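You operate a simulated robot arm through the tools that you are given. There is no shell and no other tool.

You are at the controls of a simulated two-armed robot. One attempt, no reset.

JOB
Check the keys under the lit loupe: clean to good, specks to rework.
Fine: the loupe ends parked and the bench lamp off.

Only the result counts: the job must be done as asked and must still hold three seconds after the hand-in. Knocking over, shifting, dropping, spilling or breaking anything else fails it.

ROBOT AND FRAMES
Two 7-joint arms with two-finger parallel grippers on one trunk, on a base that drives. Base frame: it is fixed to the floor where the robot stands at the start and does not move with it; the origin is under the middle of the robot, x ahead of it, y to its left, z up; the surface under the hand at the start is at about z = 855. Readings come in mm, degrees, newtons and seconds.
The left shoulder is at the start at [53, 173, 1255], the right one opposite. With the tool pointing down near the work surface each hand reaches from about 100 to 660 mm from the robot's upright axis, wherever it stands, measured 20 degrees to its own side. Places, roughly: bench lamp switch [600, 0, 900]; good tray [500, -500, 900]; keyboard [-5000, 0, 750]; loupe [600, -400, 1000]; rework tray [500, -700, 900]; tester switch [600, -300, 900]. Payload 3.6 kg a hand.
The TCP of each hand is the grasp point between the finger pads, 30 mm short of the fingertips. In the tool frame z runs along the fingers and y along their closing line. Largest opening 110 mm; finger width 20, thickness 10; the body of the gripper, 48 by 112 mm, starts 55 mm behind the TCP.
Orientation is told as [roll, pitch, yaw] about the base's x, y, z axes, in that order, counted from this pose: with the fingers straight down and closing along the base's y, the tool's x points along the base's -x, its y along +y and its z along -z.

CONTROLS
- The arms move only by the tool send_rows. It takes "left_motion", "right_motion" or both (then of equal length, played together; a hand with none holds still); each is a list of rows, each a list of 2 entries, a list of its own where there are three numbers: the shift along the base's x, y, z in mm, then the turn, a rotation vector about the base's x, y, z in degrees. In form: [[[tx, ty, tz], [ax, ay, az]], ...]. A call has 1 to 20 rows; each row shifts and turns the commanded pose from where the row before left it. "left_jaw" and "right_jaw" are, for a hand that has rows, the gripper command, from -1 (shut) to 1 (fully open), values between in proportion, set as the call begins (left out, the last holds). Rows are played at 5 a second. More than 50 mm and 8.6 degrees between two rows, or a gripper value outside its range, and nothing of the call is played. A pose out of reach is approached as far as the arm can. The call stops where the force on the tool passes 40 N (or 10 N more than at its start, if that is more) or the arm is blocked; 0.2 s more then pass. The fingers move at their own pace (about 153 mm/s each) and stop on an object; they squeeze with about 41 N. The grip force told is the motor's: it shows also when the fingers shut on nothing. Time passes only in rows, and 0.2 s behind the last, so rows that do not move let the fingers close. The reply holds the time, the measured pose of the TCP, the force on the tool along the base axes, the opening and the grip force, in the units named above and with some noise, with the torque about the TCP (base axes, N m) and any sound that the robot's microphone picked up.
- Cameras (640 x 400 px; columns grow to the right, rows downward): "scene" is now at [134.6, -43.9, 1420]; the picture's right is [-0.54, -0.84, 0.00], its down [-0.60, 0.39, -0.70] and it looks along [0.59, -0.38, -0.71] (base axes); focal length 214 px, centre (320, 200). "left" rides on the left gripper at [72, -17, -103] in its tool frame; the picture's right is [0.23, 0.97, 0.00], its down [-0.76, 0.18, -0.62] and it looks along [-0.61, 0.14, 0.78] (tool axes); focal length 222 px, centre (320, 200). "right" rides on the right gripper at [73, 17, -103] in its tool frame; the picture's right is [-0.23, 0.97, 0.00], its down [-0.76, -0.18, -0.62] and it looks along [-0.61, -0.14, 0.78] (tool axes); focal length 222 px, centre (320, 200). There is no depth. A picture from a camera that has moved, and an enlarged one, comes with that camera's place and axes in the base frame and with its lens. The place of the scene camera against the robot may be out by one fixed shift of up to 25 mm in any direction.
- capture(camera): a new picture of that camera. No time passes.
- move_column(by): slides the trunk up (or, below 0, down) by that many mm; the arms and the scene camera ride with it, the base frame stays. It gives what a move gives, with no picture.
- drive_base(legs): drives the robot by 1 to 6 legs, each [ahead, left, turn to the left] in mm, mm and degrees, along the robot's own axes; the way and the turn of a leg run together, so that a leg with both is an arc; at most 1500 mm and 180 degrees a leg. The arms and the cameras ride along, it lands a little off, and it stops where it bumps. It gives what a move gives.
- aim_head(pan, tilt): turns the head with the scene camera to pan (to the left, within 86 degrees either way) and tilt (down, from -29 to 69), counted from straight ahead of the robot. It gives what a move gives.
- inspect(camera, box): a new picture of the part [left, top, right, bottom] of that camera's present view, enlarged. No time passes.
- sign_off(): hands the job in; it is judged then, once.

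Places have to be worked out from the pictures, the camera data and where the tool is seen. Open the grippers and draw the arms clear of the work before you hand the job in, unless the task says otherwise.

The tools are called after ">>>" by a JSON object that holds its "name" and its "arguments". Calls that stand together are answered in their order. send_rows: Moves the arms, as the interface text tells. Its arguments: {"type":"object","properties":{"left_motion":{"type":"array","items":{"type":"array"}},"left_jaw":{"type":"number"},"right_motion":{"type":"array","items":{"type":"array"}},"right_jaw":{"type":"number"}},"required":[]} The other tools are called the same way: move_column (by) slides the trunk up or down; drive_base (legs) drives the base; aim_head (pan, tilt) turns the head that bears the scene camera; capture (camera) takes a picture; inspect (camera, box) takes an enlarged picture of a part of a camera's view; sign_off () hands the job in.

At the start:

```text
clock: 0.0
left_tool_pos: [475.7, -12.3, 1301.5]
left_orientation: [0.0, 0.0, 0.2]
left_force: [1.3, -0.4, 0.2]
left_torque: [0.01, 0.02, 0.02]
left_finger_gap: 110.1
left_finger_force: 0.0
right_tool_pos: [305.9, -450.8, 1267.6]
right_orientation: [-0.1, 0.0, -0.1]
right_force: [-0.3, 0.0, -0.4]
right_torque: [-0.01, -0.03, -0.03]
right_finger_gap: 109.7
right_finger_force: 0.1
trunk travel left (down, up): [-371.0, 393.0]
robot x, y, heading: [0.9, -0.4, -0.0]
head pan, tilt: [-32.9, 45.2]
```

scene: 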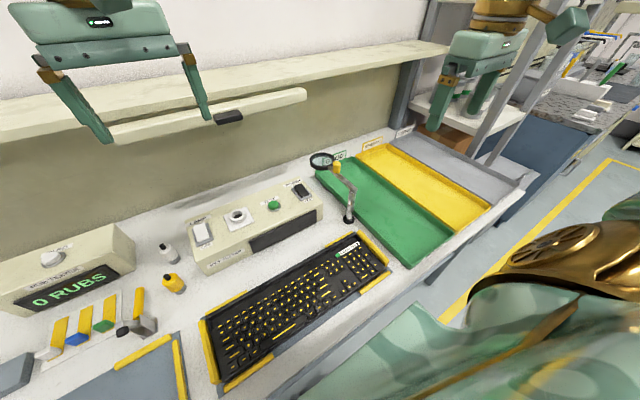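
right: 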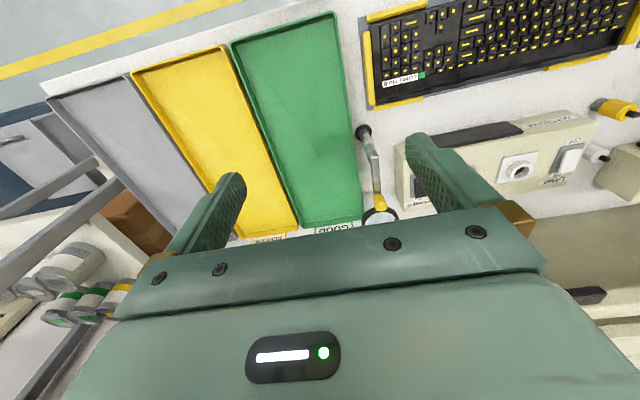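
left: 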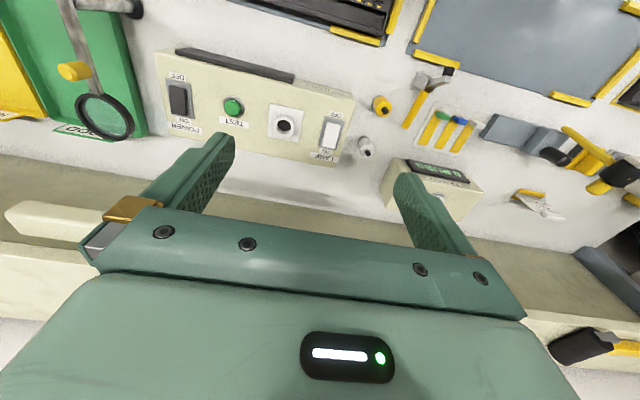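

I start by looking around the bench with enlarged views before touching anything.

>>> {"name": "inspect", "arguments": {"camera": "scene", "box": [180, 120, 420, 270]}}

>>> {"name": "inspect", "arguments": {"camera": "scene", "box": [0, 200, 240, 400]}}

>>> {"name": "inspect", "arguments": {"camera": "left", "box": [0, 0, 400, 220]}}

>>> {"name": "inspect", "arguments": {"camera": "right", "box": [200, 0, 640, 240]}}

```text
2.67 times, centred on (300, 195) of scene
camera zoom: at [134.6, -43.9, 1420.0], right [-0.54, -0.84, 0.0], down [-0.6, 0.39, -0.7], along [0.59, -0.38, -0.71], focal length 572 px, centre (373, 213)
```

zoom: 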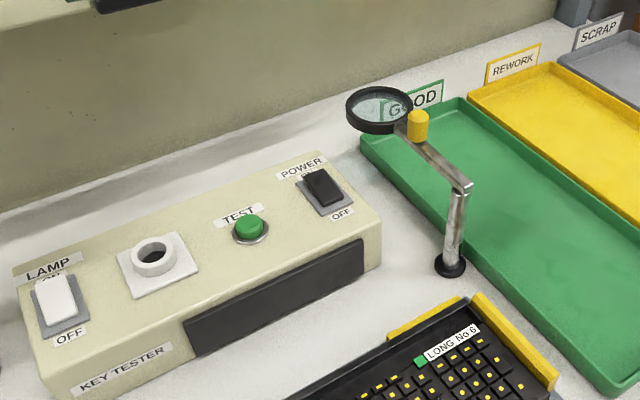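

```text
2.00 times, centred on (120, 300) of scene
camera zoom: at [134.6, -43.9, 1420.0], right [-0.54, -0.84, 0.0], down [-0.6, 0.39, -0.7], along [0.59, -0.38, -0.71], focal length 429 px, centre (720, 0)
```

zoom: 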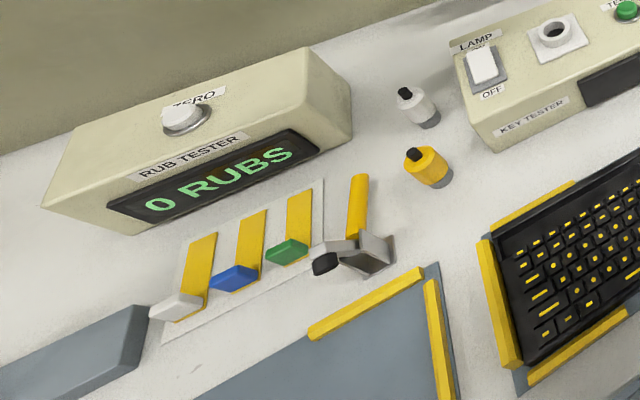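

```text
1.60 times, centred on (200, 110) of left
camera zoom: at [403.4, -29.5, 1403.7], right [-0.23, 0.97, 0.0], down [0.76, 0.18, 0.62], along [0.61, 0.14, -0.78], focal length 355 px, centre (512, 344)
```

zoom: 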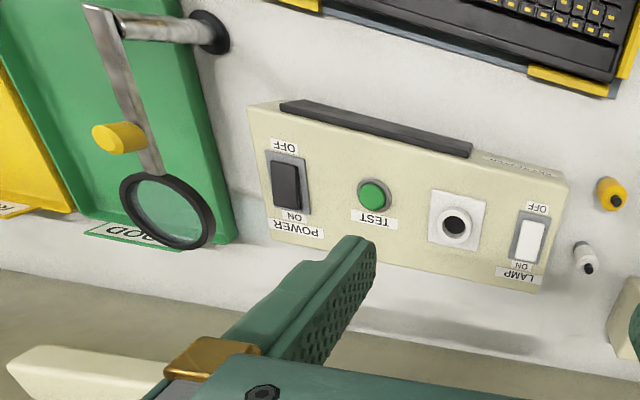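

```text
1.45 times, centred on (420, 120) of right
camera zoom: at [233.9, -432.9, 1371.6], right [0.23, 0.97, 0.0], down [0.76, -0.18, 0.62], along [0.61, -0.14, -0.78], focal length 323 px, centre (174, 316)
```

zoom: 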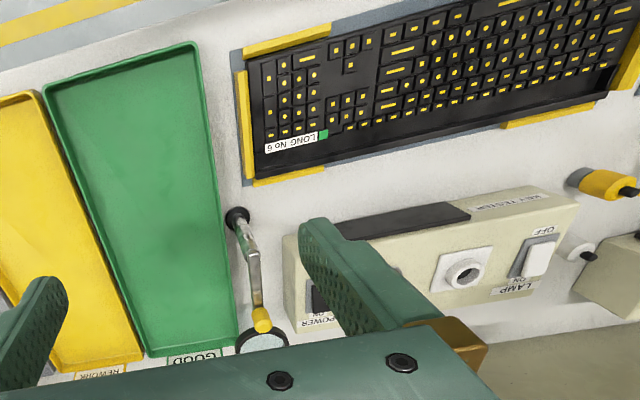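

The bench shows a key tester (LAMP, socket, TEST, POWER), a loupe on a swing arm, GOOD/REWORK/SCRAP trays, a rub tester and a keyboard in a jig. I'll pan the head to find the loose keys and the rest of the surroundings.

>>> {"name": "aim_head", "arguments": {"pan": 30, "tilt": 45}}

>>> {"name": "capture", "arguments": {"camera": "scene"}}

>>> {"name": "aim_head", "arguments": {"pan": 80, "tilt": 35}}

>>> {"name": "capture", "arguments": {"camera": "scene"}}

>>> {"name": "aim_head", "arguments": {"pan": -80, "tilt": 35}}

>>> {"name": "capture", "arguments": {"camera": "scene"}}

>>> {"name": "aim_head", "arguments": {"pan": 0, "tilt": 55}}

>>> {"name": "capture", "arguments": {"camera": "scene"}}

```text
clock: 1.3
left_tool_pos: [475.3, -12.5, 1300.8]
left_orientation: [0.0, -0.1, 0.1]
left_force: [1.0, 0.0, 0.1]
left_torque: [0.04, -0.04, 0.02]
left_finger_gap: 110.2
left_finger_force: 0.0
right_tool_pos: [305.6, -450.0, 1268.0]
right_orientation: [0.0, 0.0, 0.0]
right_force: [-0.1, 0.1, -0.4]
right_torque: [0.05, 0.02, 0.0]
right_finger_gap: 110.2
right_finger_force: 0.1
trunk travel left (down, up): [-371.0, 393.0]
robot x, y, heading: [-3.1, 2.2, -0.3]
head pan, tilt: [30.0, 45.0]
```

```text
taken
camera scene: at [136.9, 40.7, 1420.3], right [0.5, -0.87, 0.0], down [-0.61, -0.35, -0.71], along [0.61, 0.35, -0.71], focal length 214 px, centre (320, 200)
```

scene: 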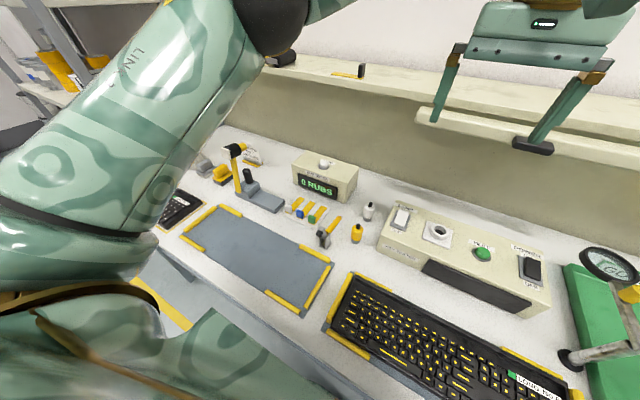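

```text
clock: 2.5
left_tool_pos: [475.0, -13.3, 1300.0]
left_orientation: [0.0, 0.0, 0.1]
left_force: [-0.3, -0.5, -0.4]
left_torque: [0.0, 0.01, 0.0]
left_finger_gap: 109.9
left_finger_force: 0.1
right_tool_pos: [306.9, -449.0, 1267.7]
right_orientation: [0.0, 0.0, 0.0]
right_force: [0.2, -0.6, 0.8]
right_torque: [0.0, 0.0, -0.01]
right_finger_gap: 110.1
right_finger_force: 0.0
trunk travel left (down, up): [-371.0, 393.0]
robot x, y, heading: [1.4, 0.1, 0.1]
head pan, tilt: [80.0, 35.0]
```

```text
taken
camera scene: at [81.8, 86.8, 1435.2], right [0.98, -0.17, 0.0], down [-0.1, -0.56, -0.82], along [0.14, 0.81, -0.57], focal length 214 px, centre (320, 200)
```

scene: 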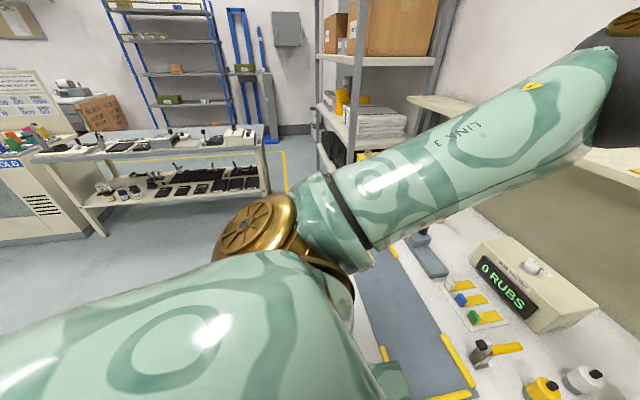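

```text
clock: 5.0
left_tool_pos: [475.7, -12.8, 1300.8]
left_orientation: [-0.1, 0.1, 0.1]
left_force: [0.2, -0.3, 0.1]
left_torque: [-0.02, -0.01, 0.0]
left_finger_gap: 110.0
left_finger_force: 0.1
right_tool_pos: [306.9, -449.5, 1267.6]
right_orientation: [0.0, 0.0, 0.0]
right_force: [-0.3, -0.1, 0.6]
right_torque: [-0.02, -0.02, 0.0]
right_finger_gap: 110.0
right_finger_force: 0.1
trunk travel left (down, up): [-371.0, 393.0]
robot x, y, heading: [1.4, 3.2, 0.1]
head pan, tilt: [-80.0, 35.0]
```

```text
taken
camera scene: at [81.8, -86.6, 1435.2], right [-0.98, -0.17, 0.0], down [-0.1, 0.56, -0.82], along [0.14, -0.81, -0.57], focal length 214 px, centre (320, 200)
```

scene: 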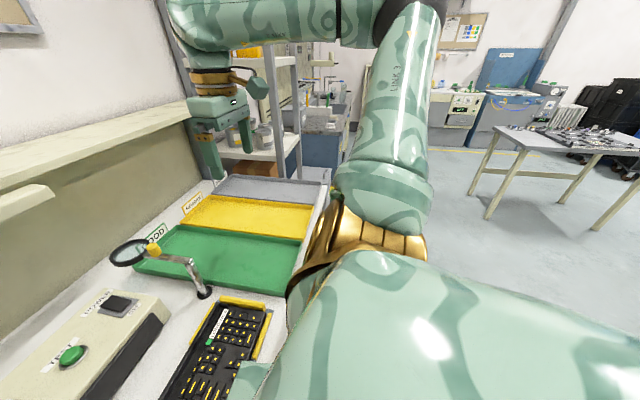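

```text
clock: 6.5
left_tool_pos: [475.0, -13.5, 1299.9]
left_orientation: [-0.1, -0.1, 0.1]
left_force: [0.4, 0.0, 0.1]
left_torque: [0.01, 0.01, 0.0]
left_finger_gap: 110.1
left_finger_force: 0.0
right_tool_pos: [305.1, -449.5, 1268.6]
right_orientation: [0.1, 0.1, -0.1]
right_force: [1.2, 0.0, 0.2]
right_torque: [-0.05, 0.01, 0.0]
right_finger_gap: 110.0
right_finger_force: 0.0
trunk travel left (down, up): [-371.0, 393.0]
robot x, y, heading: [-1.3, 0.8, 0.2]
head pan, tilt: [0.0, 55.0]
```

```text
taken
camera scene: at [138.6, 0.0, 1406.9], right [0.0, -1.0, 0.0], down [-0.82, 0.0, -0.57], along [0.57, 0.0, -0.82], focal length 214 px, centre (320, 200)
```

scene: 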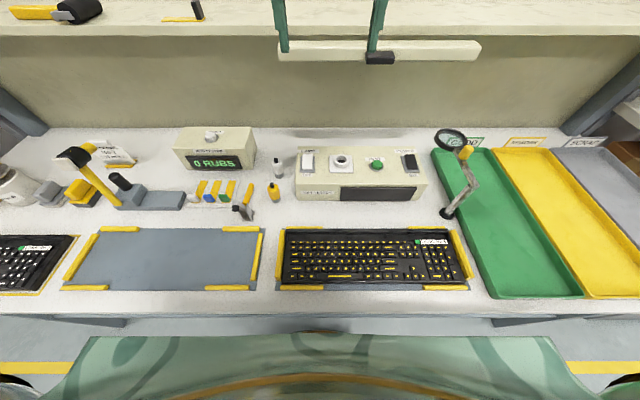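

Two keyboards are near: one in the right jig ("LONG No 6"), one further left, with an empty jig between. I'll zoom in on all of these.

>>> {"name": "inspect", "arguments": {"camera": "scene", "box": [260, 210, 500, 310]}}

>>> {"name": "inspect", "arguments": {"camera": "scene", "box": [0, 120, 280, 300]}}

>>> {"name": "inspect", "arguments": {"camera": "scene", "box": [280, 120, 520, 240]}}

>>> {"name": "inspect", "arguments": {"camera": "scene", "box": [420, 110, 640, 310]}}

>>> {"name": "inspect", "arguments": {"camera": "scene", "box": [0, 0, 320, 120]}}

```text
2.67 times, centred on (380, 260) of scene
camera zoom: at [138.6, 0.0, 1406.9], right [0.0, -1.0, 0.0], down [-0.82, 0.0, -0.57], along [0.57, 0.0, -0.82], focal length 572 px, centre (160, 40)
```

zoom: 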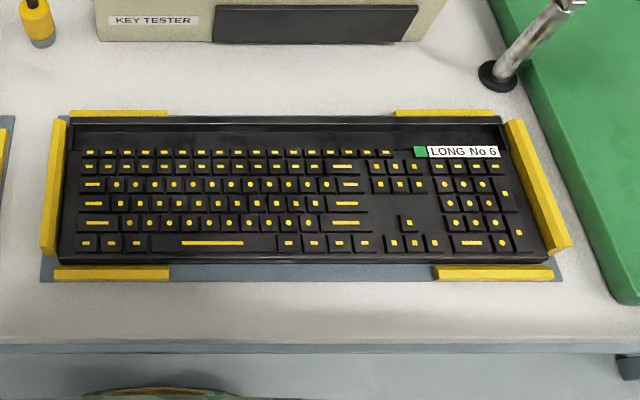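

```text
2.22 times, centred on (140, 210) of scene
camera zoom: at [138.6, 0.0, 1406.9], right [0.0, -1.0, 0.0], down [-0.82, 0.0, -0.57], along [0.57, 0.0, -0.82], focal length 477 px, centre (720, 178)
```

zoom: 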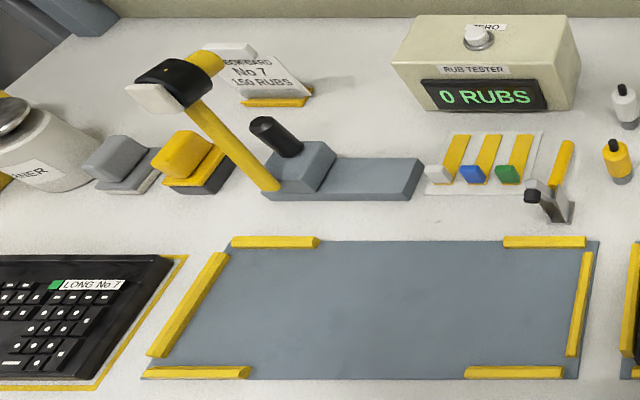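

```text
2.67 times, centred on (400, 180) of scene
camera zoom: at [138.6, 0.0, 1406.9], right [0.0, -1.0, 0.0], down [-0.82, 0.0, -0.57], along [0.57, 0.0, -0.82], focal length 572 px, centre (107, 253)
```

zoom: 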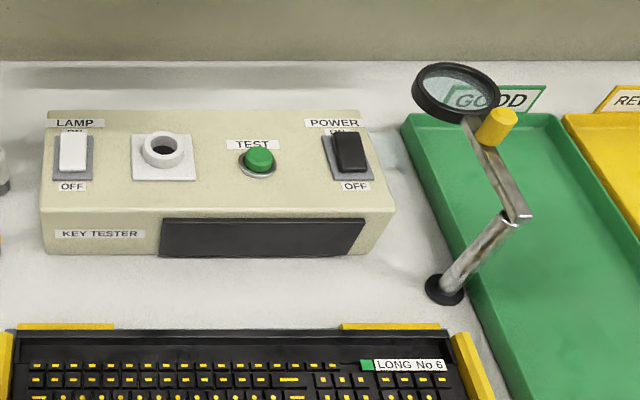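

```text
2.00 times, centred on (530, 210) of scene
camera zoom: at [138.6, 0.0, 1406.9], right [0.0, -1.0, 0.0], down [-0.82, 0.0, -0.57], along [0.57, 0.0, -0.82], focal length 429 px, centre (-100, 180)
```

zoom: 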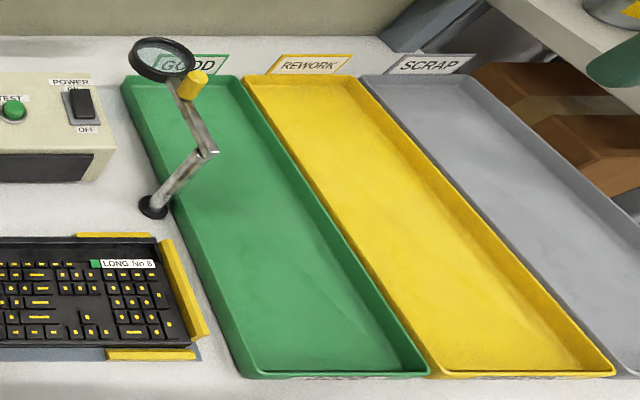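

```text
2.00 times, centred on (160, 60) of scene
camera zoom: at [138.6, 0.0, 1406.9], right [0.0, -1.0, 0.0], down [-0.82, 0.0, -0.57], along [0.57, 0.0, -0.82], focal length 429 px, centre (640, 480)
```

zoom: 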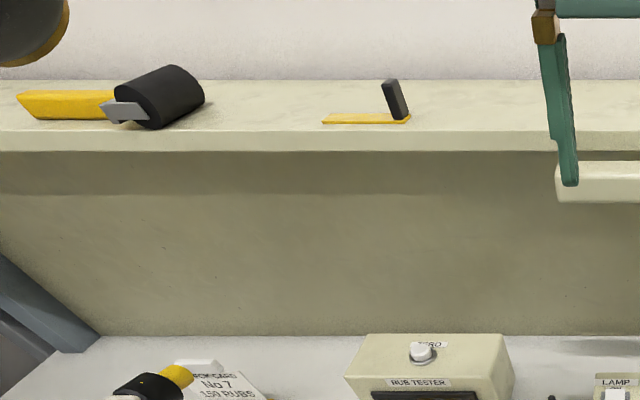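

Before driving, I look sideways with a flatter tilt to see the rest of the room.

>>> {"name": "aim_head", "arguments": {"pan": 86, "tilt": 15}}

>>> {"name": "capture", "arguments": {"camera": "scene"}}

>>> {"name": "aim_head", "arguments": {"pan": -86, "tilt": 15}}

>>> {"name": "capture", "arguments": {"camera": "scene"}}

```text
clock: 8.1
left_tool_pos: [475.5, -10.8, 1300.6]
left_orientation: [0.0, 0.0, 0.1]
left_force: [-1.4, -0.3, 0.5]
left_torque: [0.02, 0.0, 0.01]
left_finger_gap: 109.9
left_finger_force: 0.1
right_tool_pos: [305.4, -449.2, 1267.4]
right_orientation: [-0.1, 0.0, 0.0]
right_force: [0.2, 0.3, -0.2]
right_torque: [-0.01, -0.02, 0.01]
right_finger_gap: 109.7
right_finger_force: 0.2
trunk travel left (down, up): [-371.0, 393.0]
robot x, y, heading: [2.5, -2.4, 0.1]
head pan, tilt: [85.9, 15.0]
```

```text
taken
camera scene: at [73.1, 93.3, 1467.2], right [1.0, -0.07, 0.0], down [-0.02, -0.26, -0.97], along [0.07, 0.96, -0.26], focal length 214 px, centre (320, 200)
```

scene: 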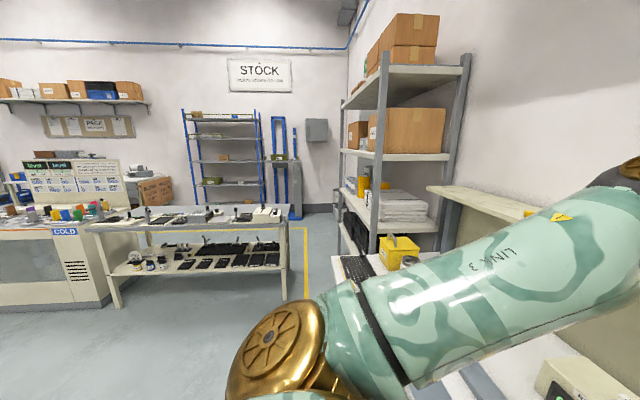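

```text
clock: 10.7
left_tool_pos: [475.4, -12.4, 1299.5]
left_orientation: [0.1, 0.0, 0.2]
left_force: [-0.6, 0.1, -0.4]
left_torque: [0.02, -0.02, -0.02]
left_finger_gap: 110.1
left_finger_force: 0.0
right_tool_pos: [305.9, -450.3, 1267.6]
right_orientation: [-0.1, 0.1, -0.1]
right_force: [0.6, 0.2, 0.3]
right_torque: [0.0, -0.01, 0.01]
right_finger_gap: 110.2
right_finger_force: 0.1
trunk travel left (down, up): [-371.0, 393.0]
robot x, y, heading: [0.7, 0.8, -0.3]
head pan, tilt: [-85.9, 15.0]
```

```text
taken
camera scene: at [73.1, -93.1, 1467.2], right [-1.0, -0.07, 0.0], down [-0.02, 0.26, -0.97], along [0.07, -0.96, -0.26], focal length 214 px, centre (320, 200)
```

scene: 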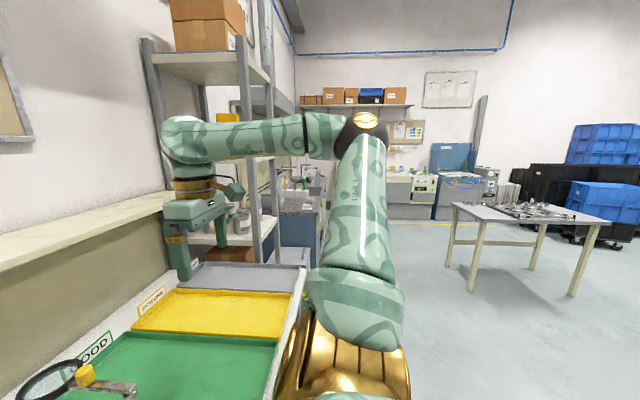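

The keyboard place given (-5000, 0) is far behind me, so I need to look that way. I back off the bench a little and turn partly so the head can see behind.

>>> {"name": "drive_base", "arguments": {"legs": [[-400, 0, 0]]}}

>>> {"name": "aim_head", "arguments": {"pan": -86, "tilt": 20}}

>>> {"name": "capture", "arguments": {"camera": "scene"}}

```text
clock: 13.2
left_tool_pos: [75.6, -11.8, 1300.1]
left_orientation: [0.0, 0.1, 0.0]
left_force: [-0.1, -0.3, -0.1]
left_torque: [-0.01, -0.02, 0.01]
left_finger_gap: 109.8
left_finger_force: 0.0
right_tool_pos: [-94.0, -450.3, 1267.0]
right_orientation: [0.0, -0.1, -0.1]
right_force: [-0.9, -0.6, 0.3]
right_torque: [0.03, -0.03, 0.0]
right_finger_gap: 110.0
right_finger_force: 0.0
trunk travel left (down, up): [-371.0, 393.0]
robot x, y, heading: [-399.3, 1.3, 0.2]
head pan, tilt: [-85.9, 15.0]
```

```text
clock: 13.8
left_tool_pos: [76.1, -13.3, 1301.8]
left_orientation: [-0.1, -0.1, -0.1]
left_force: [-0.3, -0.7, -0.4]
left_torque: [-0.03, 0.01, 0.02]
left_finger_gap: 110.1
left_finger_force: 0.0
right_tool_pos: [-95.0, -449.7, 1267.8]
right_orientation: [0.1, -0.1, 0.0]
right_force: [-0.3, 0.6, 0.2]
right_torque: [-0.01, -0.03, -0.02]
right_finger_gap: 110.1
right_finger_force: 0.2
trunk travel left (down, up): [-371.0, 393.0]
robot x, y, heading: [-398.9, 3.5, -0.2]
head pan, tilt: [-85.9, 20.0]
```

```text
taken
camera scene: at [-326.3, -92.5, 1459.1], right [-1.0, -0.07, 0.0], down [-0.02, 0.34, -0.94], along [0.06, -0.94, -0.34], focal length 214 px, centre (320, 200)
```

scene: 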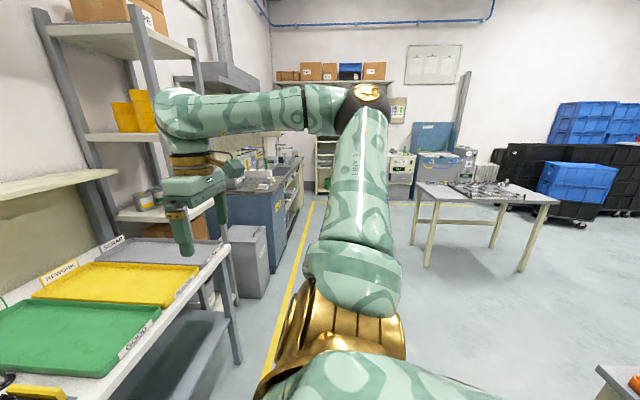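

A table edge shows up behind at about x = -1150. I'm clear of it here, so I turn in place to the right to look behind.

>>> {"name": "drive_base", "arguments": {"legs": [[0, 0, -60]]}}

>>> {"name": "aim_head", "arguments": {"pan": -86, "tilt": 30}}

>>> {"name": "capture", "arguments": {"camera": "scene"}}

```text
clock: 16.9
left_tool_pos: [-175.8, -418.5, 1300.6]
left_orientation: [0.0, 0.0, -60.4]
left_force: [0.1, 0.1, -0.1]
left_torque: [-0.01, -0.01, 0.01]
left_finger_gap: 110.0
left_finger_force: 0.0
right_tool_pos: [-639.6, -487.4, 1268.3]
right_orientation: [0.0, 0.0, -60.5]
right_force: [-0.7, 0.0, -0.1]
right_torque: [-0.01, 0.0, -0.02]
right_finger_gap: 110.0
right_finger_force: 0.0
trunk travel left (down, up): [-371.0, 393.0]
robot x, y, heading: [-396.7, 0.4, -60.5]
head pan, tilt: [-85.9, 20.0]
```

```text
clock: 17.6
left_tool_pos: [-174.4, -419.3, 1299.9]
left_orientation: [0.0, 0.0, -60.4]
left_force: [0.4, -0.4, 0.0]
left_torque: [0.03, 0.01, 0.01]
left_finger_gap: 110.1
left_finger_force: 0.0
right_tool_pos: [-640.2, -487.3, 1268.2]
right_orientation: [0.0, 0.1, -60.5]
right_force: [0.8, 0.5, 0.0]
right_torque: [0.02, -0.03, 0.01]
right_finger_gap: 110.2
right_finger_force: 0.0
trunk travel left (down, up): [-371.0, 393.0]
robot x, y, heading: [-399.7, 2.1, -60.2]
head pan, tilt: [-85.9, 30.0]
```

```text
taken
camera scene: at [-435.1, -95.6, 1443.0], right [-0.55, 0.83, 0.0], down [0.42, 0.28, -0.87], along [-0.72, -0.48, -0.5], focal length 214 px, centre (320, 200)
```

scene: 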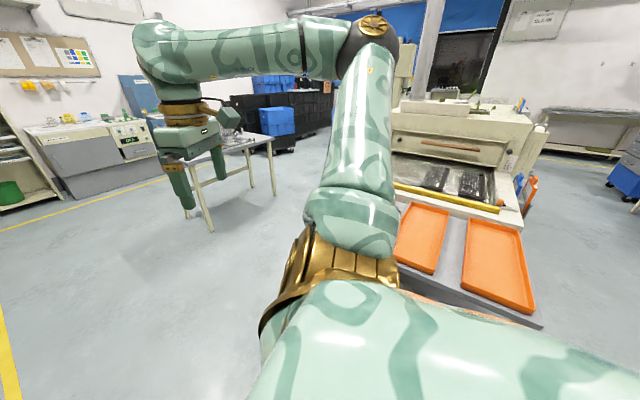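

There is a machine behind with orange trays and dark panels. I turn further to see it squarely.

>>> {"name": "drive_base", "arguments": {"legs": [[0, 0, -60]]}}

>>> {"name": "aim_head", "arguments": {"pan": -60, "tilt": 35}}

>>> {"name": "capture", "arguments": {"camera": "scene"}}

>>> {"name": "aim_head", "arguments": {"pan": -70, "tilt": 10}}

>>> {"name": "capture", "arguments": {"camera": "scene"}}

>>> {"name": "capture", "arguments": {"camera": "right"}}

```text
clock: 20.7
left_tool_pos: [-649.7, -403.2, 1300.5]
left_orientation: [0.0, 0.0, -120.6]
left_force: [0.5, 0.2, 0.7]
left_torque: [-0.02, -0.01, 0.0]
left_finger_gap: 110.0
left_finger_force: 0.0
right_tool_pos: [-940.7, -34.2, 1267.8]
right_orientation: [0.1, 0.0, -120.4]
right_force: [0.4, 1.2, 0.0]
right_torque: [0.03, 0.01, 0.0]
right_finger_gap: 109.8
right_finger_force: 0.0
trunk travel left (down, up): [-371.0, 393.0]
robot x, y, heading: [-397.9, 1.3, -120.6]
head pan, tilt: [-85.9, 30.0]
```

```text
clock: 21.6
left_tool_pos: [-650.5, -402.5, 1301.2]
left_orientation: [0.0, 0.0, -120.4]
left_force: [0.1, 0.5, 0.1]
left_torque: [0.0, -0.02, 0.0]
left_finger_gap: 109.5
left_finger_force: 0.0
right_tool_pos: [-942.4, -34.3, 1266.9]
right_orientation: [0.0, 0.1, -120.5]
right_force: [-0.1, 0.0, 0.0]
right_torque: [-0.02, -0.01, -0.02]
right_finger_gap: 110.2
right_finger_force: 0.0
trunk travel left (down, up): [-371.0, 393.0]
robot x, y, heading: [-404.7, -2.0, -120.6]
head pan, tilt: [-60.0, 35.0]
```

```text
taken
camera scene: at [-501.0, -43.9, 1435.2], right [0.01, 1.0, 0.0], down [0.57, -0.01, -0.82], along [-0.82, 0.01, -0.57], focal length 214 px, centre (320, 200)
```

scene: 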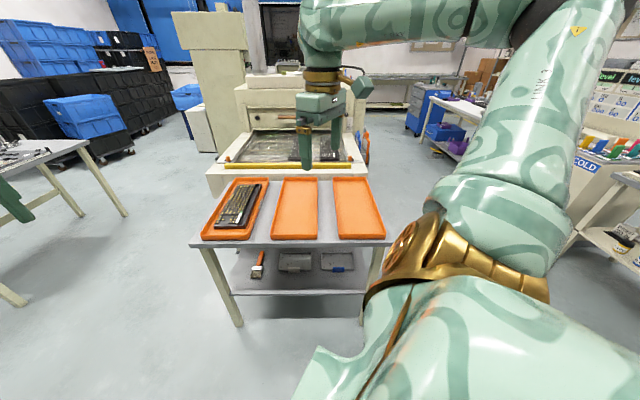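

```text
clock: 22.5
left_tool_pos: [-650.8, -401.6, 1300.7]
left_orientation: [0.0, 0.0, -120.5]
left_force: [-0.4, -0.3, 0.0]
left_torque: [0.02, 0.03, 0.05]
left_finger_gap: 110.2
left_finger_force: 0.0
right_tool_pos: [-942.6, -33.4, 1267.6]
right_orientation: [0.0, 0.0, -120.5]
right_force: [0.7, 0.2, -0.4]
right_torque: [-0.01, 0.02, -0.03]
right_finger_gap: 110.2
right_finger_force: 0.1
trunk travel left (down, up): [-371.0, 393.0]
robot x, y, heading: [-400.1, -2.0, -120.5]
head pan, tilt: [-70.0, 10.0]
```

```text
taken
camera scene: at [-504.4, -27.9, 1475.2], right [0.18, 0.98, 0.0], down [0.17, -0.03, -0.98], along [-0.97, 0.18, -0.17], focal length 214 px, centre (320, 200)
```

scene: 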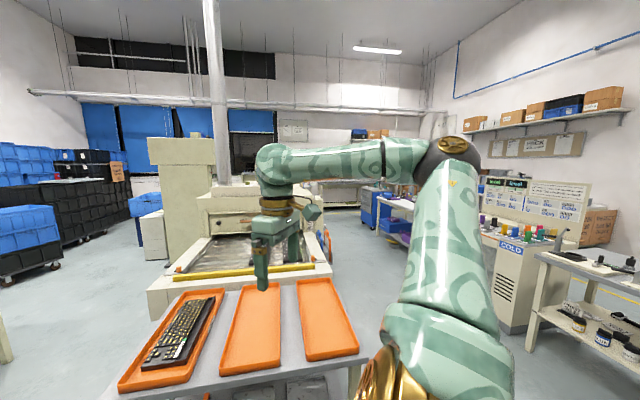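

```text
taken
camera right: at [-890.1, 18.7, 1371.5], right [0.72, -0.69, 0.0], down [-0.54, -0.57, 0.62], along [-0.43, -0.45, -0.78], focal length 222 px, centre (320, 200)
```

right: 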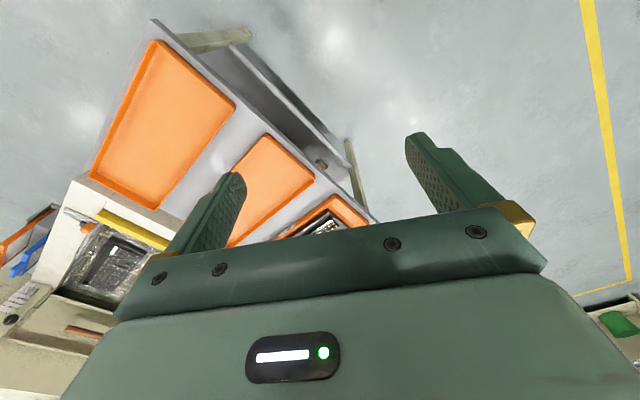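

I zoom into the far background (around x = -5000) and into the orange trays.

>>> {"name": "inspect", "arguments": {"camera": "scene", "box": [280, 140, 460, 250]}}

>>> {"name": "inspect", "arguments": {"camera": "scene", "box": [100, 240, 380, 400]}}

>>> {"name": "inspect", "arguments": {"camera": "scene", "box": [460, 160, 640, 360]}}

>>> {"name": "inspect", "arguments": {"camera": "scene", "box": [140, 120, 340, 290]}}

```text
3.56 times, centred on (370, 195) of scene
camera zoom: at [-504.4, -27.9, 1475.2], right [0.18, 0.98, 0.0], down [0.17, -0.03, -0.98], along [-0.97, 0.18, -0.17], focal length 763 px, centre (142, 218)
```

zoom: 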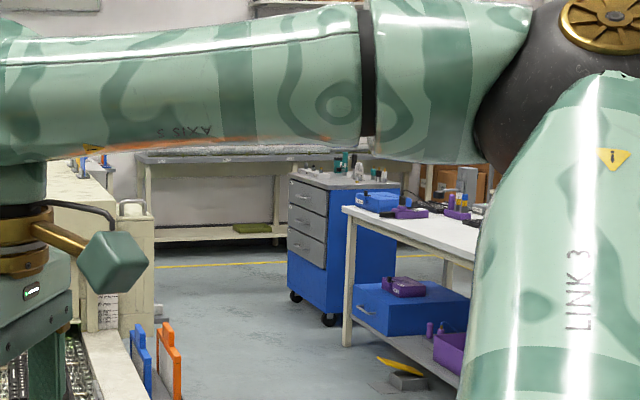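

```text
2.29 times, centred on (240, 320) of scene
camera zoom: at [-504.4, -27.9, 1475.2], right [0.18, 0.98, 0.0], down [0.17, -0.03, -0.98], along [-0.97, 0.18, -0.17], focal length 490 px, centre (503, -74)
```

zoom: 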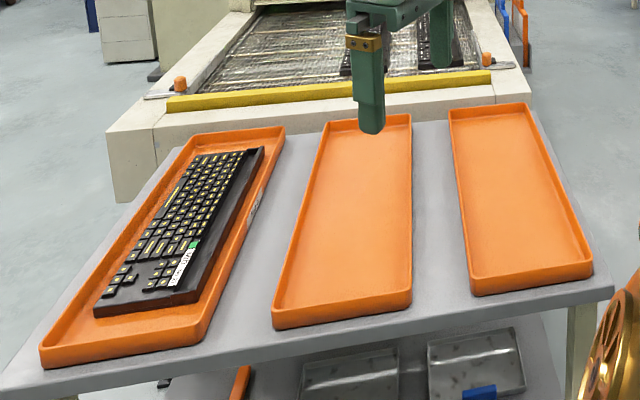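

```text
2.00 times, centred on (550, 260) of scene
camera zoom: at [-504.4, -27.9, 1475.2], right [0.18, 0.98, 0.0], down [0.17, -0.03, -0.98], along [-0.97, 0.18, -0.17], focal length 429 px, centre (-140, 80)
```

zoom: 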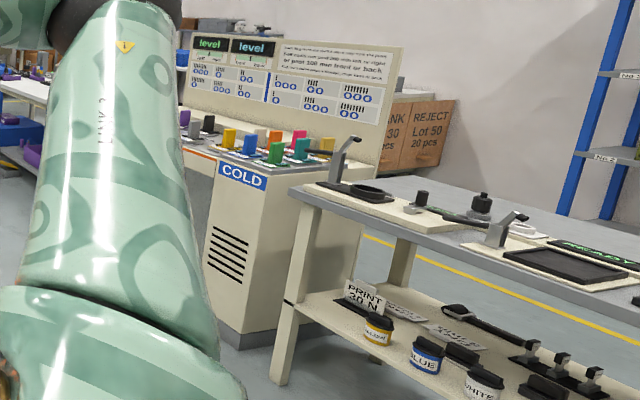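

```text
2.35 times, centred on (240, 205) of scene
camera zoom: at [-504.4, -27.9, 1475.2], right [0.18, 0.98, 0.0], down [0.17, -0.03, -0.98], along [-0.97, 0.18, -0.17], focal length 505 px, centre (508, 188)
```

zoom: 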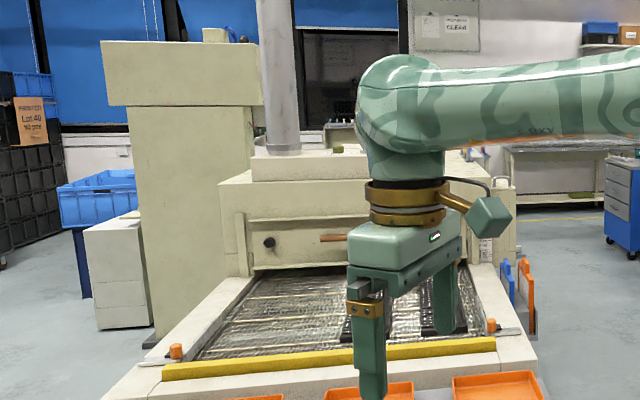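

I zoom on the label of the keyboard in the orange tray and check what lies on the conveyor.

>>> {"name": "aim_head", "arguments": {"pan": -50, "tilt": 35}}

>>> {"name": "capture", "arguments": {"camera": "scene"}}

>>> {"name": "inspect", "arguments": {"camera": "scene", "box": [160, 160, 300, 260]}}

>>> {"name": "inspect", "arguments": {"camera": "scene", "box": [0, 0, 200, 130]}}

```text
clock: 23.4
left_tool_pos: [-651.0, -402.4, 1299.4]
left_orientation: [0.0, 0.0, -120.5]
left_force: [-0.9, 0.1, 0.3]
left_torque: [-0.01, 0.03, 0.01]
left_finger_gap: 109.9
left_finger_force: 0.1
right_tool_pos: [-941.0, -34.7, 1267.3]
right_orientation: [-0.1, 0.0, -120.5]
right_force: [0.5, 0.1, -0.1]
right_torque: [0.01, 0.01, -0.01]
right_finger_gap: 109.6
right_finger_force: 0.1
trunk travel left (down, up): [-371.0, 393.0]
robot x, y, heading: [-398.5, 2.4, -120.6]
head pan, tilt: [-50.0, 35.0]
```

```text
taken
camera scene: at [-499.9, -59.2, 1435.2], right [-0.16, 0.99, 0.0], down [0.57, 0.09, -0.82], along [-0.81, -0.13, -0.57], focal length 214 px, centre (320, 200)
```

scene: 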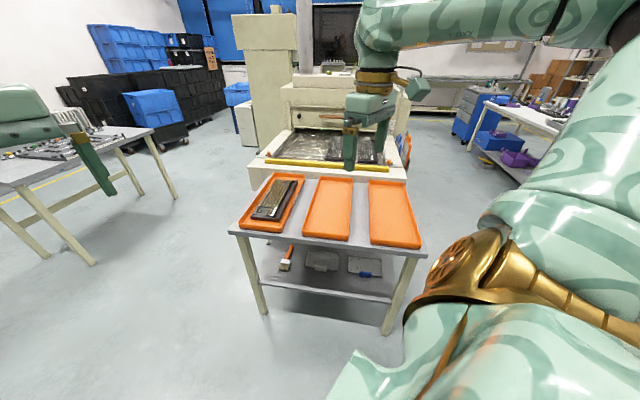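

```text
4.00 times, centred on (230, 210) of scene
camera zoom: at [-499.9, -59.2, 1435.2], right [-0.16, 0.99, 0.0], down [0.57, 0.09, -0.82], along [-0.81, -0.13, -0.57], focal length 858 px, centre (680, 160)
```

zoom: 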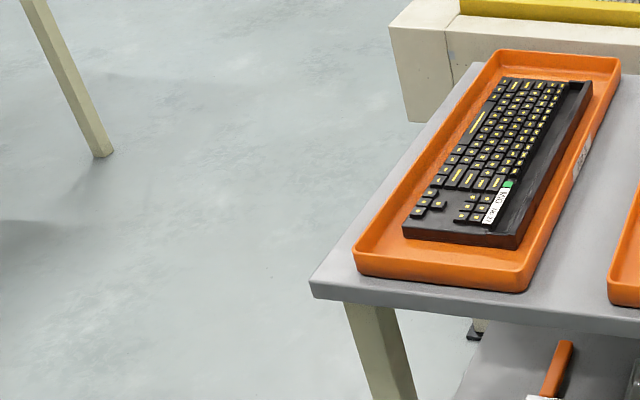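

```text
3.08 times, centred on (100, 65) of scene
camera zoom: at [-499.9, -59.2, 1435.2], right [-0.16, 0.99, 0.0], down [0.57, 0.09, -0.82], along [-0.81, -0.13, -0.57], focal length 660 px, centre (997, 615)
```

zoom: 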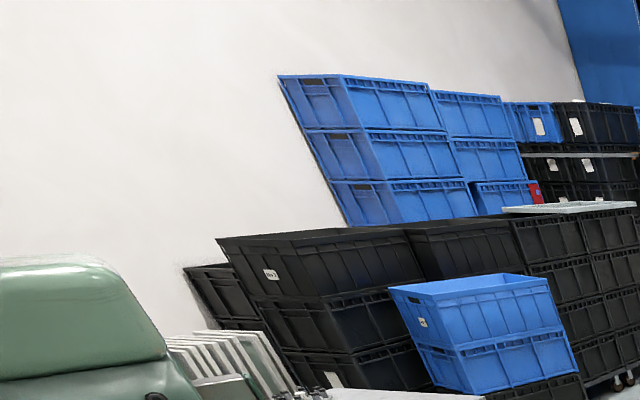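

I raise the trunk to look over the oven toward the far place named for the keyboard.

>>> {"name": "move_column", "arguments": {"by": 390}}

>>> {"name": "aim_head", "arguments": {"pan": -52, "tilt": 15}}

>>> {"name": "capture", "arguments": {"camera": "scene"}}

>>> {"name": "inspect", "arguments": {"camera": "scene", "box": [220, 140, 420, 260]}}

```text
clock: 27.1
left_tool_pos: [-651.6, -402.0, 1691.3]
left_orientation: [0.0, 0.0, -120.5]
left_force: [0.2, -0.4, -0.2]
left_torque: [0.0, -0.01, -0.03]
left_finger_gap: 110.1
left_finger_force: 0.0
right_tool_pos: [-942.1, -34.7, 1657.3]
right_orientation: [0.0, 0.0, -120.4]
right_force: [-0.6, -0.2, -0.1]
right_torque: [0.0, 0.02, -0.02]
right_finger_gap: 110.1
right_finger_force: 0.0
trunk travel left (down, up): [-761.0, 3.0]
robot x, y, heading: [-400.1, 0.4, -120.3]
head pan, tilt: [-50.0, 35.0]
```

```text
clock: 27.9
left_tool_pos: [-651.1, -402.5, 1690.4]
left_orientation: [0.0, 0.1, -120.4]
left_force: [0.7, 0.2, 0.4]
left_torque: [-0.04, -0.03, -0.03]
left_finger_gap: 109.7
left_finger_force: 0.1
right_tool_pos: [-941.5, -34.9, 1657.1]
right_orientation: [0.0, 0.0, -120.5]
right_force: [0.7, 0.0, 0.0]
right_torque: [0.03, -0.02, -0.03]
right_finger_gap: 109.9
right_finger_force: 0.0
trunk travel left (down, up): [-761.0, 3.0]
robot x, y, heading: [-395.6, 3.0, -120.4]
head pan, tilt: [-52.0, 15.0]
```

```text
taken
camera scene: at [-483.8, -19.9, 1858.4], right [-0.13, 0.99, 0.0], down [0.26, 0.03, -0.97], along [-0.96, -0.13, -0.26], focal length 214 px, centre (320, 200)
```

scene: 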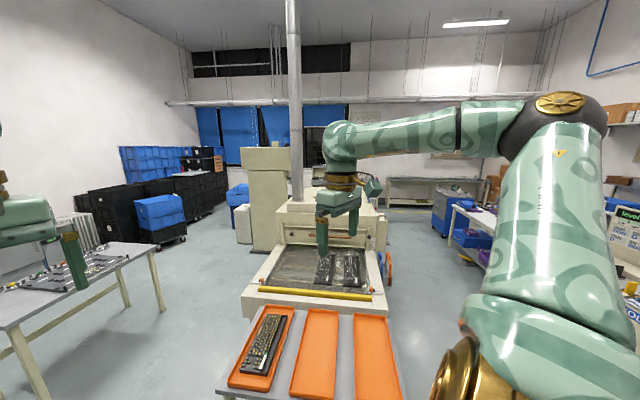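

```text
3.20 times, centred on (320, 200) of scene
camera zoom: at [-483.8, -19.9, 1858.4], right [-0.13, 0.99, 0.0], down [0.26, 0.03, -0.97], along [-0.96, -0.13, -0.26], focal length 686 px, centre (320, 200)
```

zoom: 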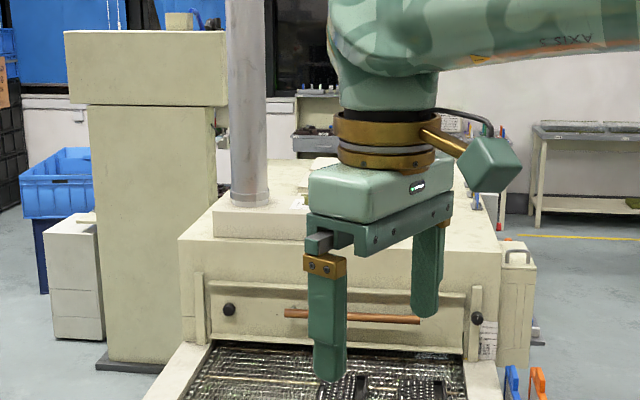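

Nothing conclusive there; the tray sizes (about 215 x 500) match whole keyboards, so I return to the bench to examine the keyboard in the jig with the loupe. I turn back and lower the trunk.

>>> {"name": "drive_base", "arguments": {"legs": [[0, 0, 120.4]]}}

>>> {"name": "move_column", "arguments": {"by": -390}}

>>> {"name": "aim_head", "arguments": {"pan": 0, "tilt": 25}}

>>> {"name": "capture", "arguments": {"camera": "scene"}}

```text
clock: 33.4
left_tool_pos: [75.9, -11.5, 1689.4]
left_orientation: [0.0, 0.0, 0.2]
left_force: [-0.1, 0.0, -0.1]
left_torque: [0.01, -0.02, 0.01]
left_finger_gap: 109.9
left_finger_force: 0.1
right_tool_pos: [-93.2, -449.1, 1657.2]
right_orientation: [0.1, -0.1, 0.0]
right_force: [0.3, -0.6, -0.2]
right_torque: [0.0, 0.04, 0.0]
right_finger_gap: 109.9
right_finger_force: 0.0
trunk travel left (down, up): [-761.0, 3.0]
robot x, y, heading: [-399.3, 1.6, -0.2]
head pan, tilt: [-52.0, 15.0]
```

```text
clock: 37.1
left_tool_pos: [75.5, -11.3, 1300.1]
left_orientation: [-0.1, 0.0, 0.0]
left_force: [-0.4, -0.7, -0.2]
left_torque: [-0.02, 0.02, -0.01]
left_finger_gap: 110.0
left_finger_force: 0.2
right_tool_pos: [-92.7, -449.4, 1268.1]
right_orientation: [-0.1, 0.1, 0.0]
right_force: [0.5, 0.5, -0.8]
right_torque: [0.02, -0.02, 0.03]
right_finger_gap: 110.1
right_finger_force: 0.0
trunk travel left (down, up): [-371.0, 393.0]
robot x, y, heading: [-398.1, 0.4, -0.1]
head pan, tilt: [-52.0, 15.0]
```

```text
clock: 38.3
left_tool_pos: [75.3, -11.4, 1299.2]
left_orientation: [0.0, 0.0, 0.1]
left_force: [0.6, 0.4, -0.3]
left_torque: [0.02, 0.01, -0.01]
left_finger_gap: 109.9
left_finger_force: 0.1
right_tool_pos: [-92.4, -449.0, 1266.6]
right_orientation: [0.1, 0.0, 0.0]
right_force: [-0.5, 0.4, -0.6]
right_torque: [0.02, 0.0, 0.0]
right_finger_gap: 110.0
right_finger_force: 0.1
trunk travel left (down, up): [-371.0, 393.0]
robot x, y, heading: [-398.1, -0.8, 0.3]
head pan, tilt: [0.0, 25.0]
```

```text
taken
camera scene: at [-240.4, 0.4, 1450.9], right [0.0, -1.0, 0.0], down [-0.42, 0.0, -0.91], along [0.91, 0.0, -0.42], focal length 214 px, centre (320, 200)
```

scene: 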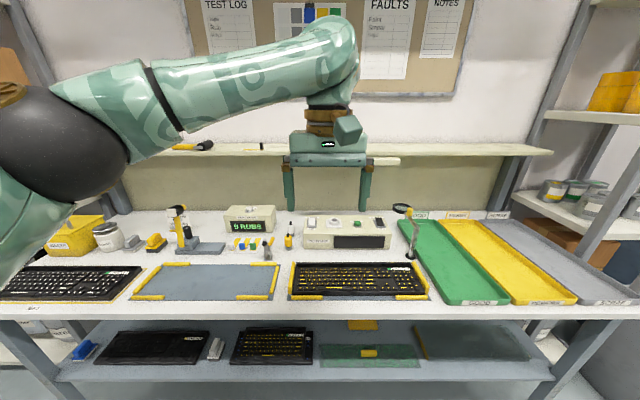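

There is a lower shelf with keyboards and a board with notes; I zoom in on both.

>>> {"name": "inspect", "arguments": {"camera": "scene", "box": [180, 0, 480, 110]}}

>>> {"name": "inspect", "arguments": {"camera": "scene", "box": [60, 310, 300, 390]}}

>>> {"name": "inspect", "arguments": {"camera": "scene", "box": [280, 310, 560, 390]}}

>>> {"name": "inspect", "arguments": {"camera": "scene", "box": [270, 190, 520, 320]}}

>>> {"name": "inspect", "arguments": {"camera": "scene", "box": [0, 190, 250, 320]}}

```text
2.13 times, centred on (330, 55) of scene
camera zoom: at [-240.4, 0.4, 1450.9], right [0.0, -1.0, 0.0], down [-0.42, 0.0, -0.91], along [0.91, 0.0, -0.42], focal length 458 px, centre (299, 509)
```

zoom: 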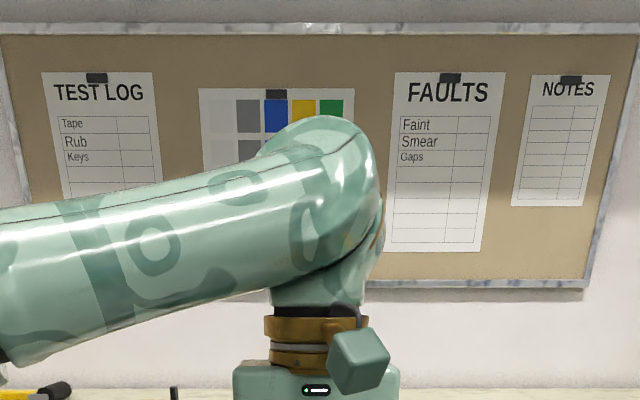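

```text
2.67 times, centred on (180, 350) of scene
camera zoom: at [-240.4, 0.4, 1450.9], right [0.0, -1.0, 0.0], down [-0.42, 0.0, -0.91], along [0.91, 0.0, -0.42], focal length 572 px, centre (693, -200)
```

zoom: 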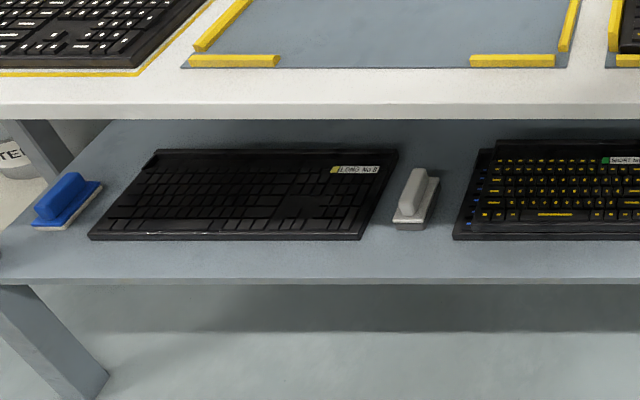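

```text
2.29 times, centred on (420, 350) of scene
camera zoom: at [-240.4, 0.4, 1450.9], right [0.0, -1.0, 0.0], down [-0.42, 0.0, -0.91], along [0.91, 0.0, -0.42], focal length 490 px, centre (91, -143)
```

zoom: 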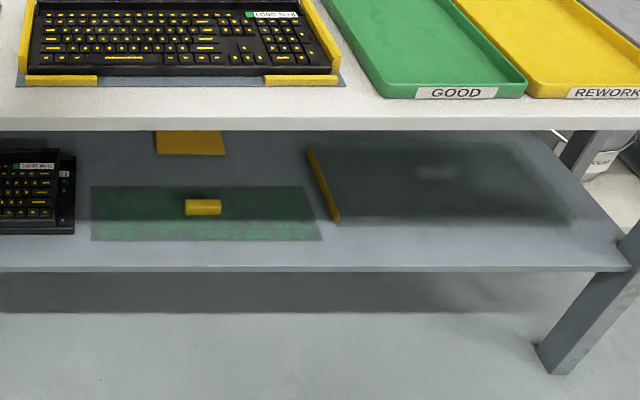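

```text
2.56 times, centred on (395, 255) of scene
camera zoom: at [-240.4, 0.4, 1450.9], right [0.0, -1.0, 0.0], down [-0.42, 0.0, -0.91], along [0.91, 0.0, -0.42], focal length 549 px, centre (128, 59)
```

zoom: 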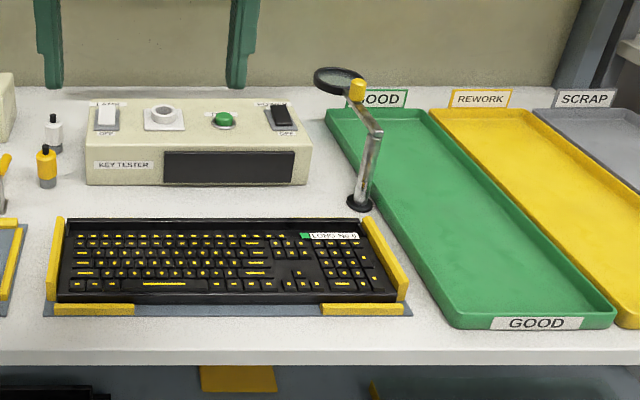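

```text
2.56 times, centred on (125, 255) of scene
camera zoom: at [-240.4, 0.4, 1450.9], right [0.0, -1.0, 0.0], down [-0.42, 0.0, -0.91], along [0.91, 0.0, -0.42], focal length 549 px, centre (819, 59)
```

zoom: 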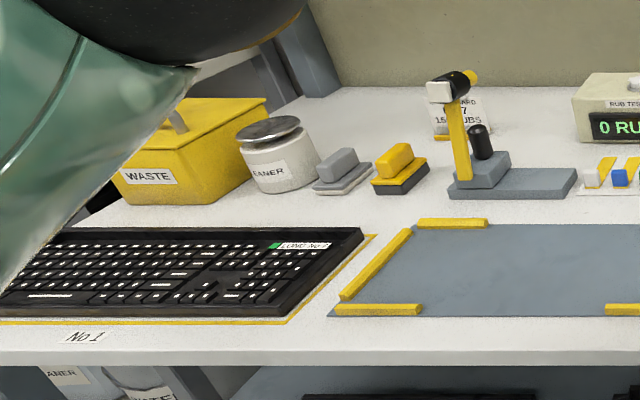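

The board says "Test log: Tape, Rub, Keys", so the keys check is on the keyboard LONG No 6 in the jig beside the loupe. I drive back to the bench.

>>> {"name": "drive_base", "arguments": {"legs": [[398, 0, 0]]}}

>>> {"name": "aim_head", "arguments": {"pan": -20, "tilt": 50}}

>>> {"name": "capture", "arguments": {"camera": "scene"}}

>>> {"name": "inspect", "arguments": {"camera": "left", "box": [140, 30, 400, 180]}}

```text
clock: 40.8
left_tool_pos: [471.3, -7.3, 1299.4]
left_orientation: [0.0, 0.0, 0.5]
left_force: [-0.5, 0.4, -0.6]
left_torque: [0.02, 0.05, 0.02]
left_finger_gap: 110.0
left_finger_force: 0.0
right_tool_pos: [305.3, -445.4, 1267.4]
right_orientation: [0.1, -0.1, 0.4]
right_force: [0.1, -0.4, -0.7]
right_torque: [0.03, -0.02, 0.0]
right_finger_gap: 110.2
right_finger_force: 0.1
trunk travel left (down, up): [-371.0, 393.0]
robot x, y, heading: [-0.4, 0.3, 0.4]
head pan, tilt: [0.0, 25.0]
```

```text
clock: 41.7
left_tool_pos: [470.1, -7.6, 1301.1]
left_orientation: [0.0, 0.1, 0.5]
left_force: [0.8, 0.9, 0.5]
left_torque: [0.03, 0.01, 0.03]
left_finger_gap: 110.1
left_finger_force: 0.0
right_tool_pos: [305.1, -446.2, 1267.5]
right_orientation: [0.0, 0.0, 0.4]
right_force: [-0.7, 0.2, 0.0]
right_torque: [0.01, -0.01, 0.0]
right_finger_gap: 110.0
right_finger_force: 0.0
trunk travel left (down, up): [-371.0, 393.0]
robot x, y, heading: [-4.8, -0.8, 0.5]
head pan, tilt: [-20.0, 50.0]
```

```text
taken
camera scene: at [134.0, -23.6, 1413.5], right [-0.34, -0.94, 0.0], down [-0.72, 0.26, -0.64], along [0.61, -0.22, -0.77], focal length 214 px, centre (320, 200)
```

scene: 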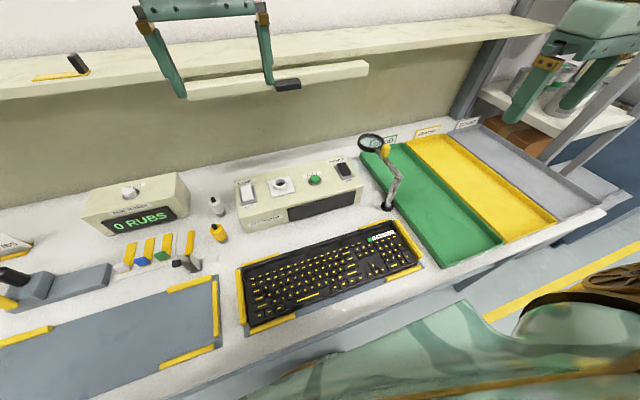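

```text
2.46 times, centred on (270, 105) of left
camera zoom: at [398.7, -25.1, 1403.8], right [-0.24, 0.97, 0.0], down [0.76, 0.18, 0.62], along [0.61, 0.15, -0.78], focal length 547 px, centre (443, 434)
```

zoom: 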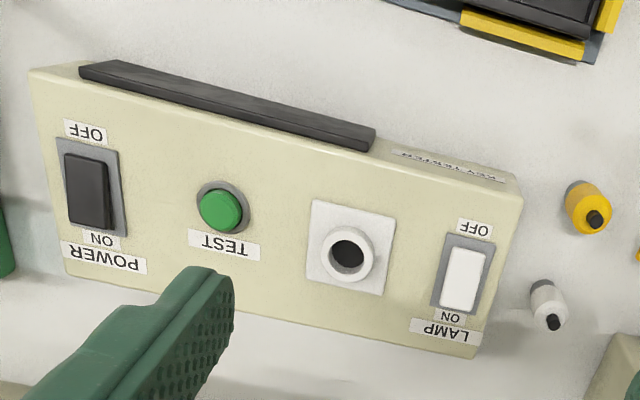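

I bring the right hand above the keyboard to inspect its shape, keys and the jig from close by.

>>> {"name": "send_rows", "arguments": {"right_motion": [[[0, 38, -26], [0, 0, 0]], [[0, 38, -26], [0, 0, 0]], [[0, 38, -26], [0, 0, 0]], [[0, 38, -26], [0, 0, 0]], [[-10, 38, -26], [0, 0, 0]], [[-10, 38, -26], [0, 0, 0]], [[-10, 30, -20], [0, 0, 0]]]}}

>>> {"name": "capture", "arguments": {"camera": "right"}}

>>> {"name": "inspect", "arguments": {"camera": "right", "box": [60, 0, 400, 212]}}

```text
clock: 43.3
left_tool_pos: [471.0, -6.7, 1300.0]
left_orientation: [0.0, 0.1, 0.5]
left_force: [0.3, 1.0, -0.1]
left_torque: [0.01, 0.03, -0.01]
left_finger_gap: 110.1
left_finger_force: 0.1
right_tool_pos: [286.4, -183.2, 1092.3]
right_orientation: [0.0, 0.1, 0.6]
right_force: [0.0, -0.1, 0.8]
right_torque: [-0.01, 0.0, 0.01]
right_finger_gap: 109.9
right_finger_force: 0.1
right hand out of reach, approached as far as the arm can: row 7
trunk travel left (down, up): [-371.0, 393.0]
robot x, y, heading: [-0.6, -1.6, 0.7]
head pan, tilt: [-20.0, 50.0]
```

```text
taken
camera right: at [213.3, -167.3, 1195.9], right [0.22, 0.98, 0.0], down [0.76, -0.17, 0.62], along [0.61, -0.14, -0.78], focal length 222 px, centre (320, 200)
```

right: 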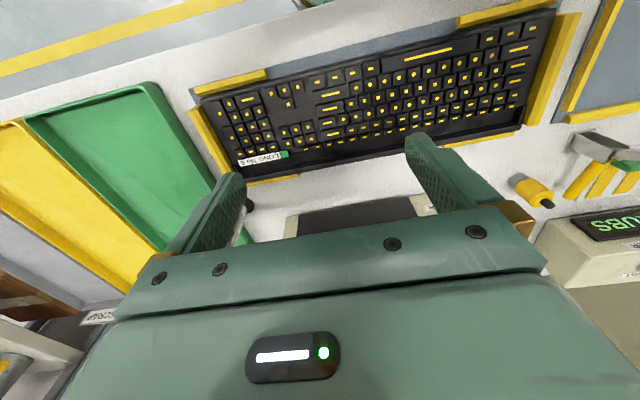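

```text
1.88 times, centred on (230, 106) of right
camera zoom: at [213.3, -167.3, 1195.9], right [0.22, 0.98, 0.0], down [0.76, -0.17, 0.62], along [0.61, -0.14, -0.78], focal length 418 px, centre (489, 377)
```

zoom: 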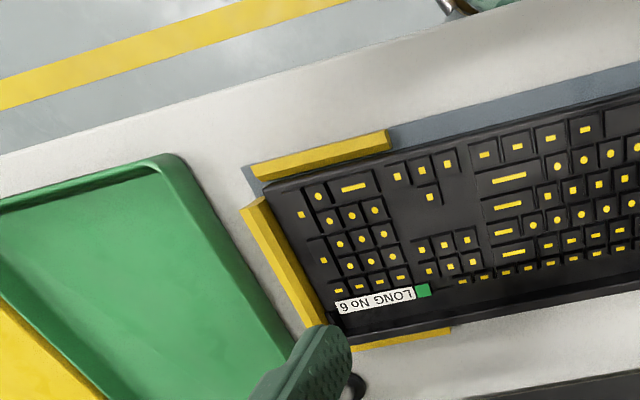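

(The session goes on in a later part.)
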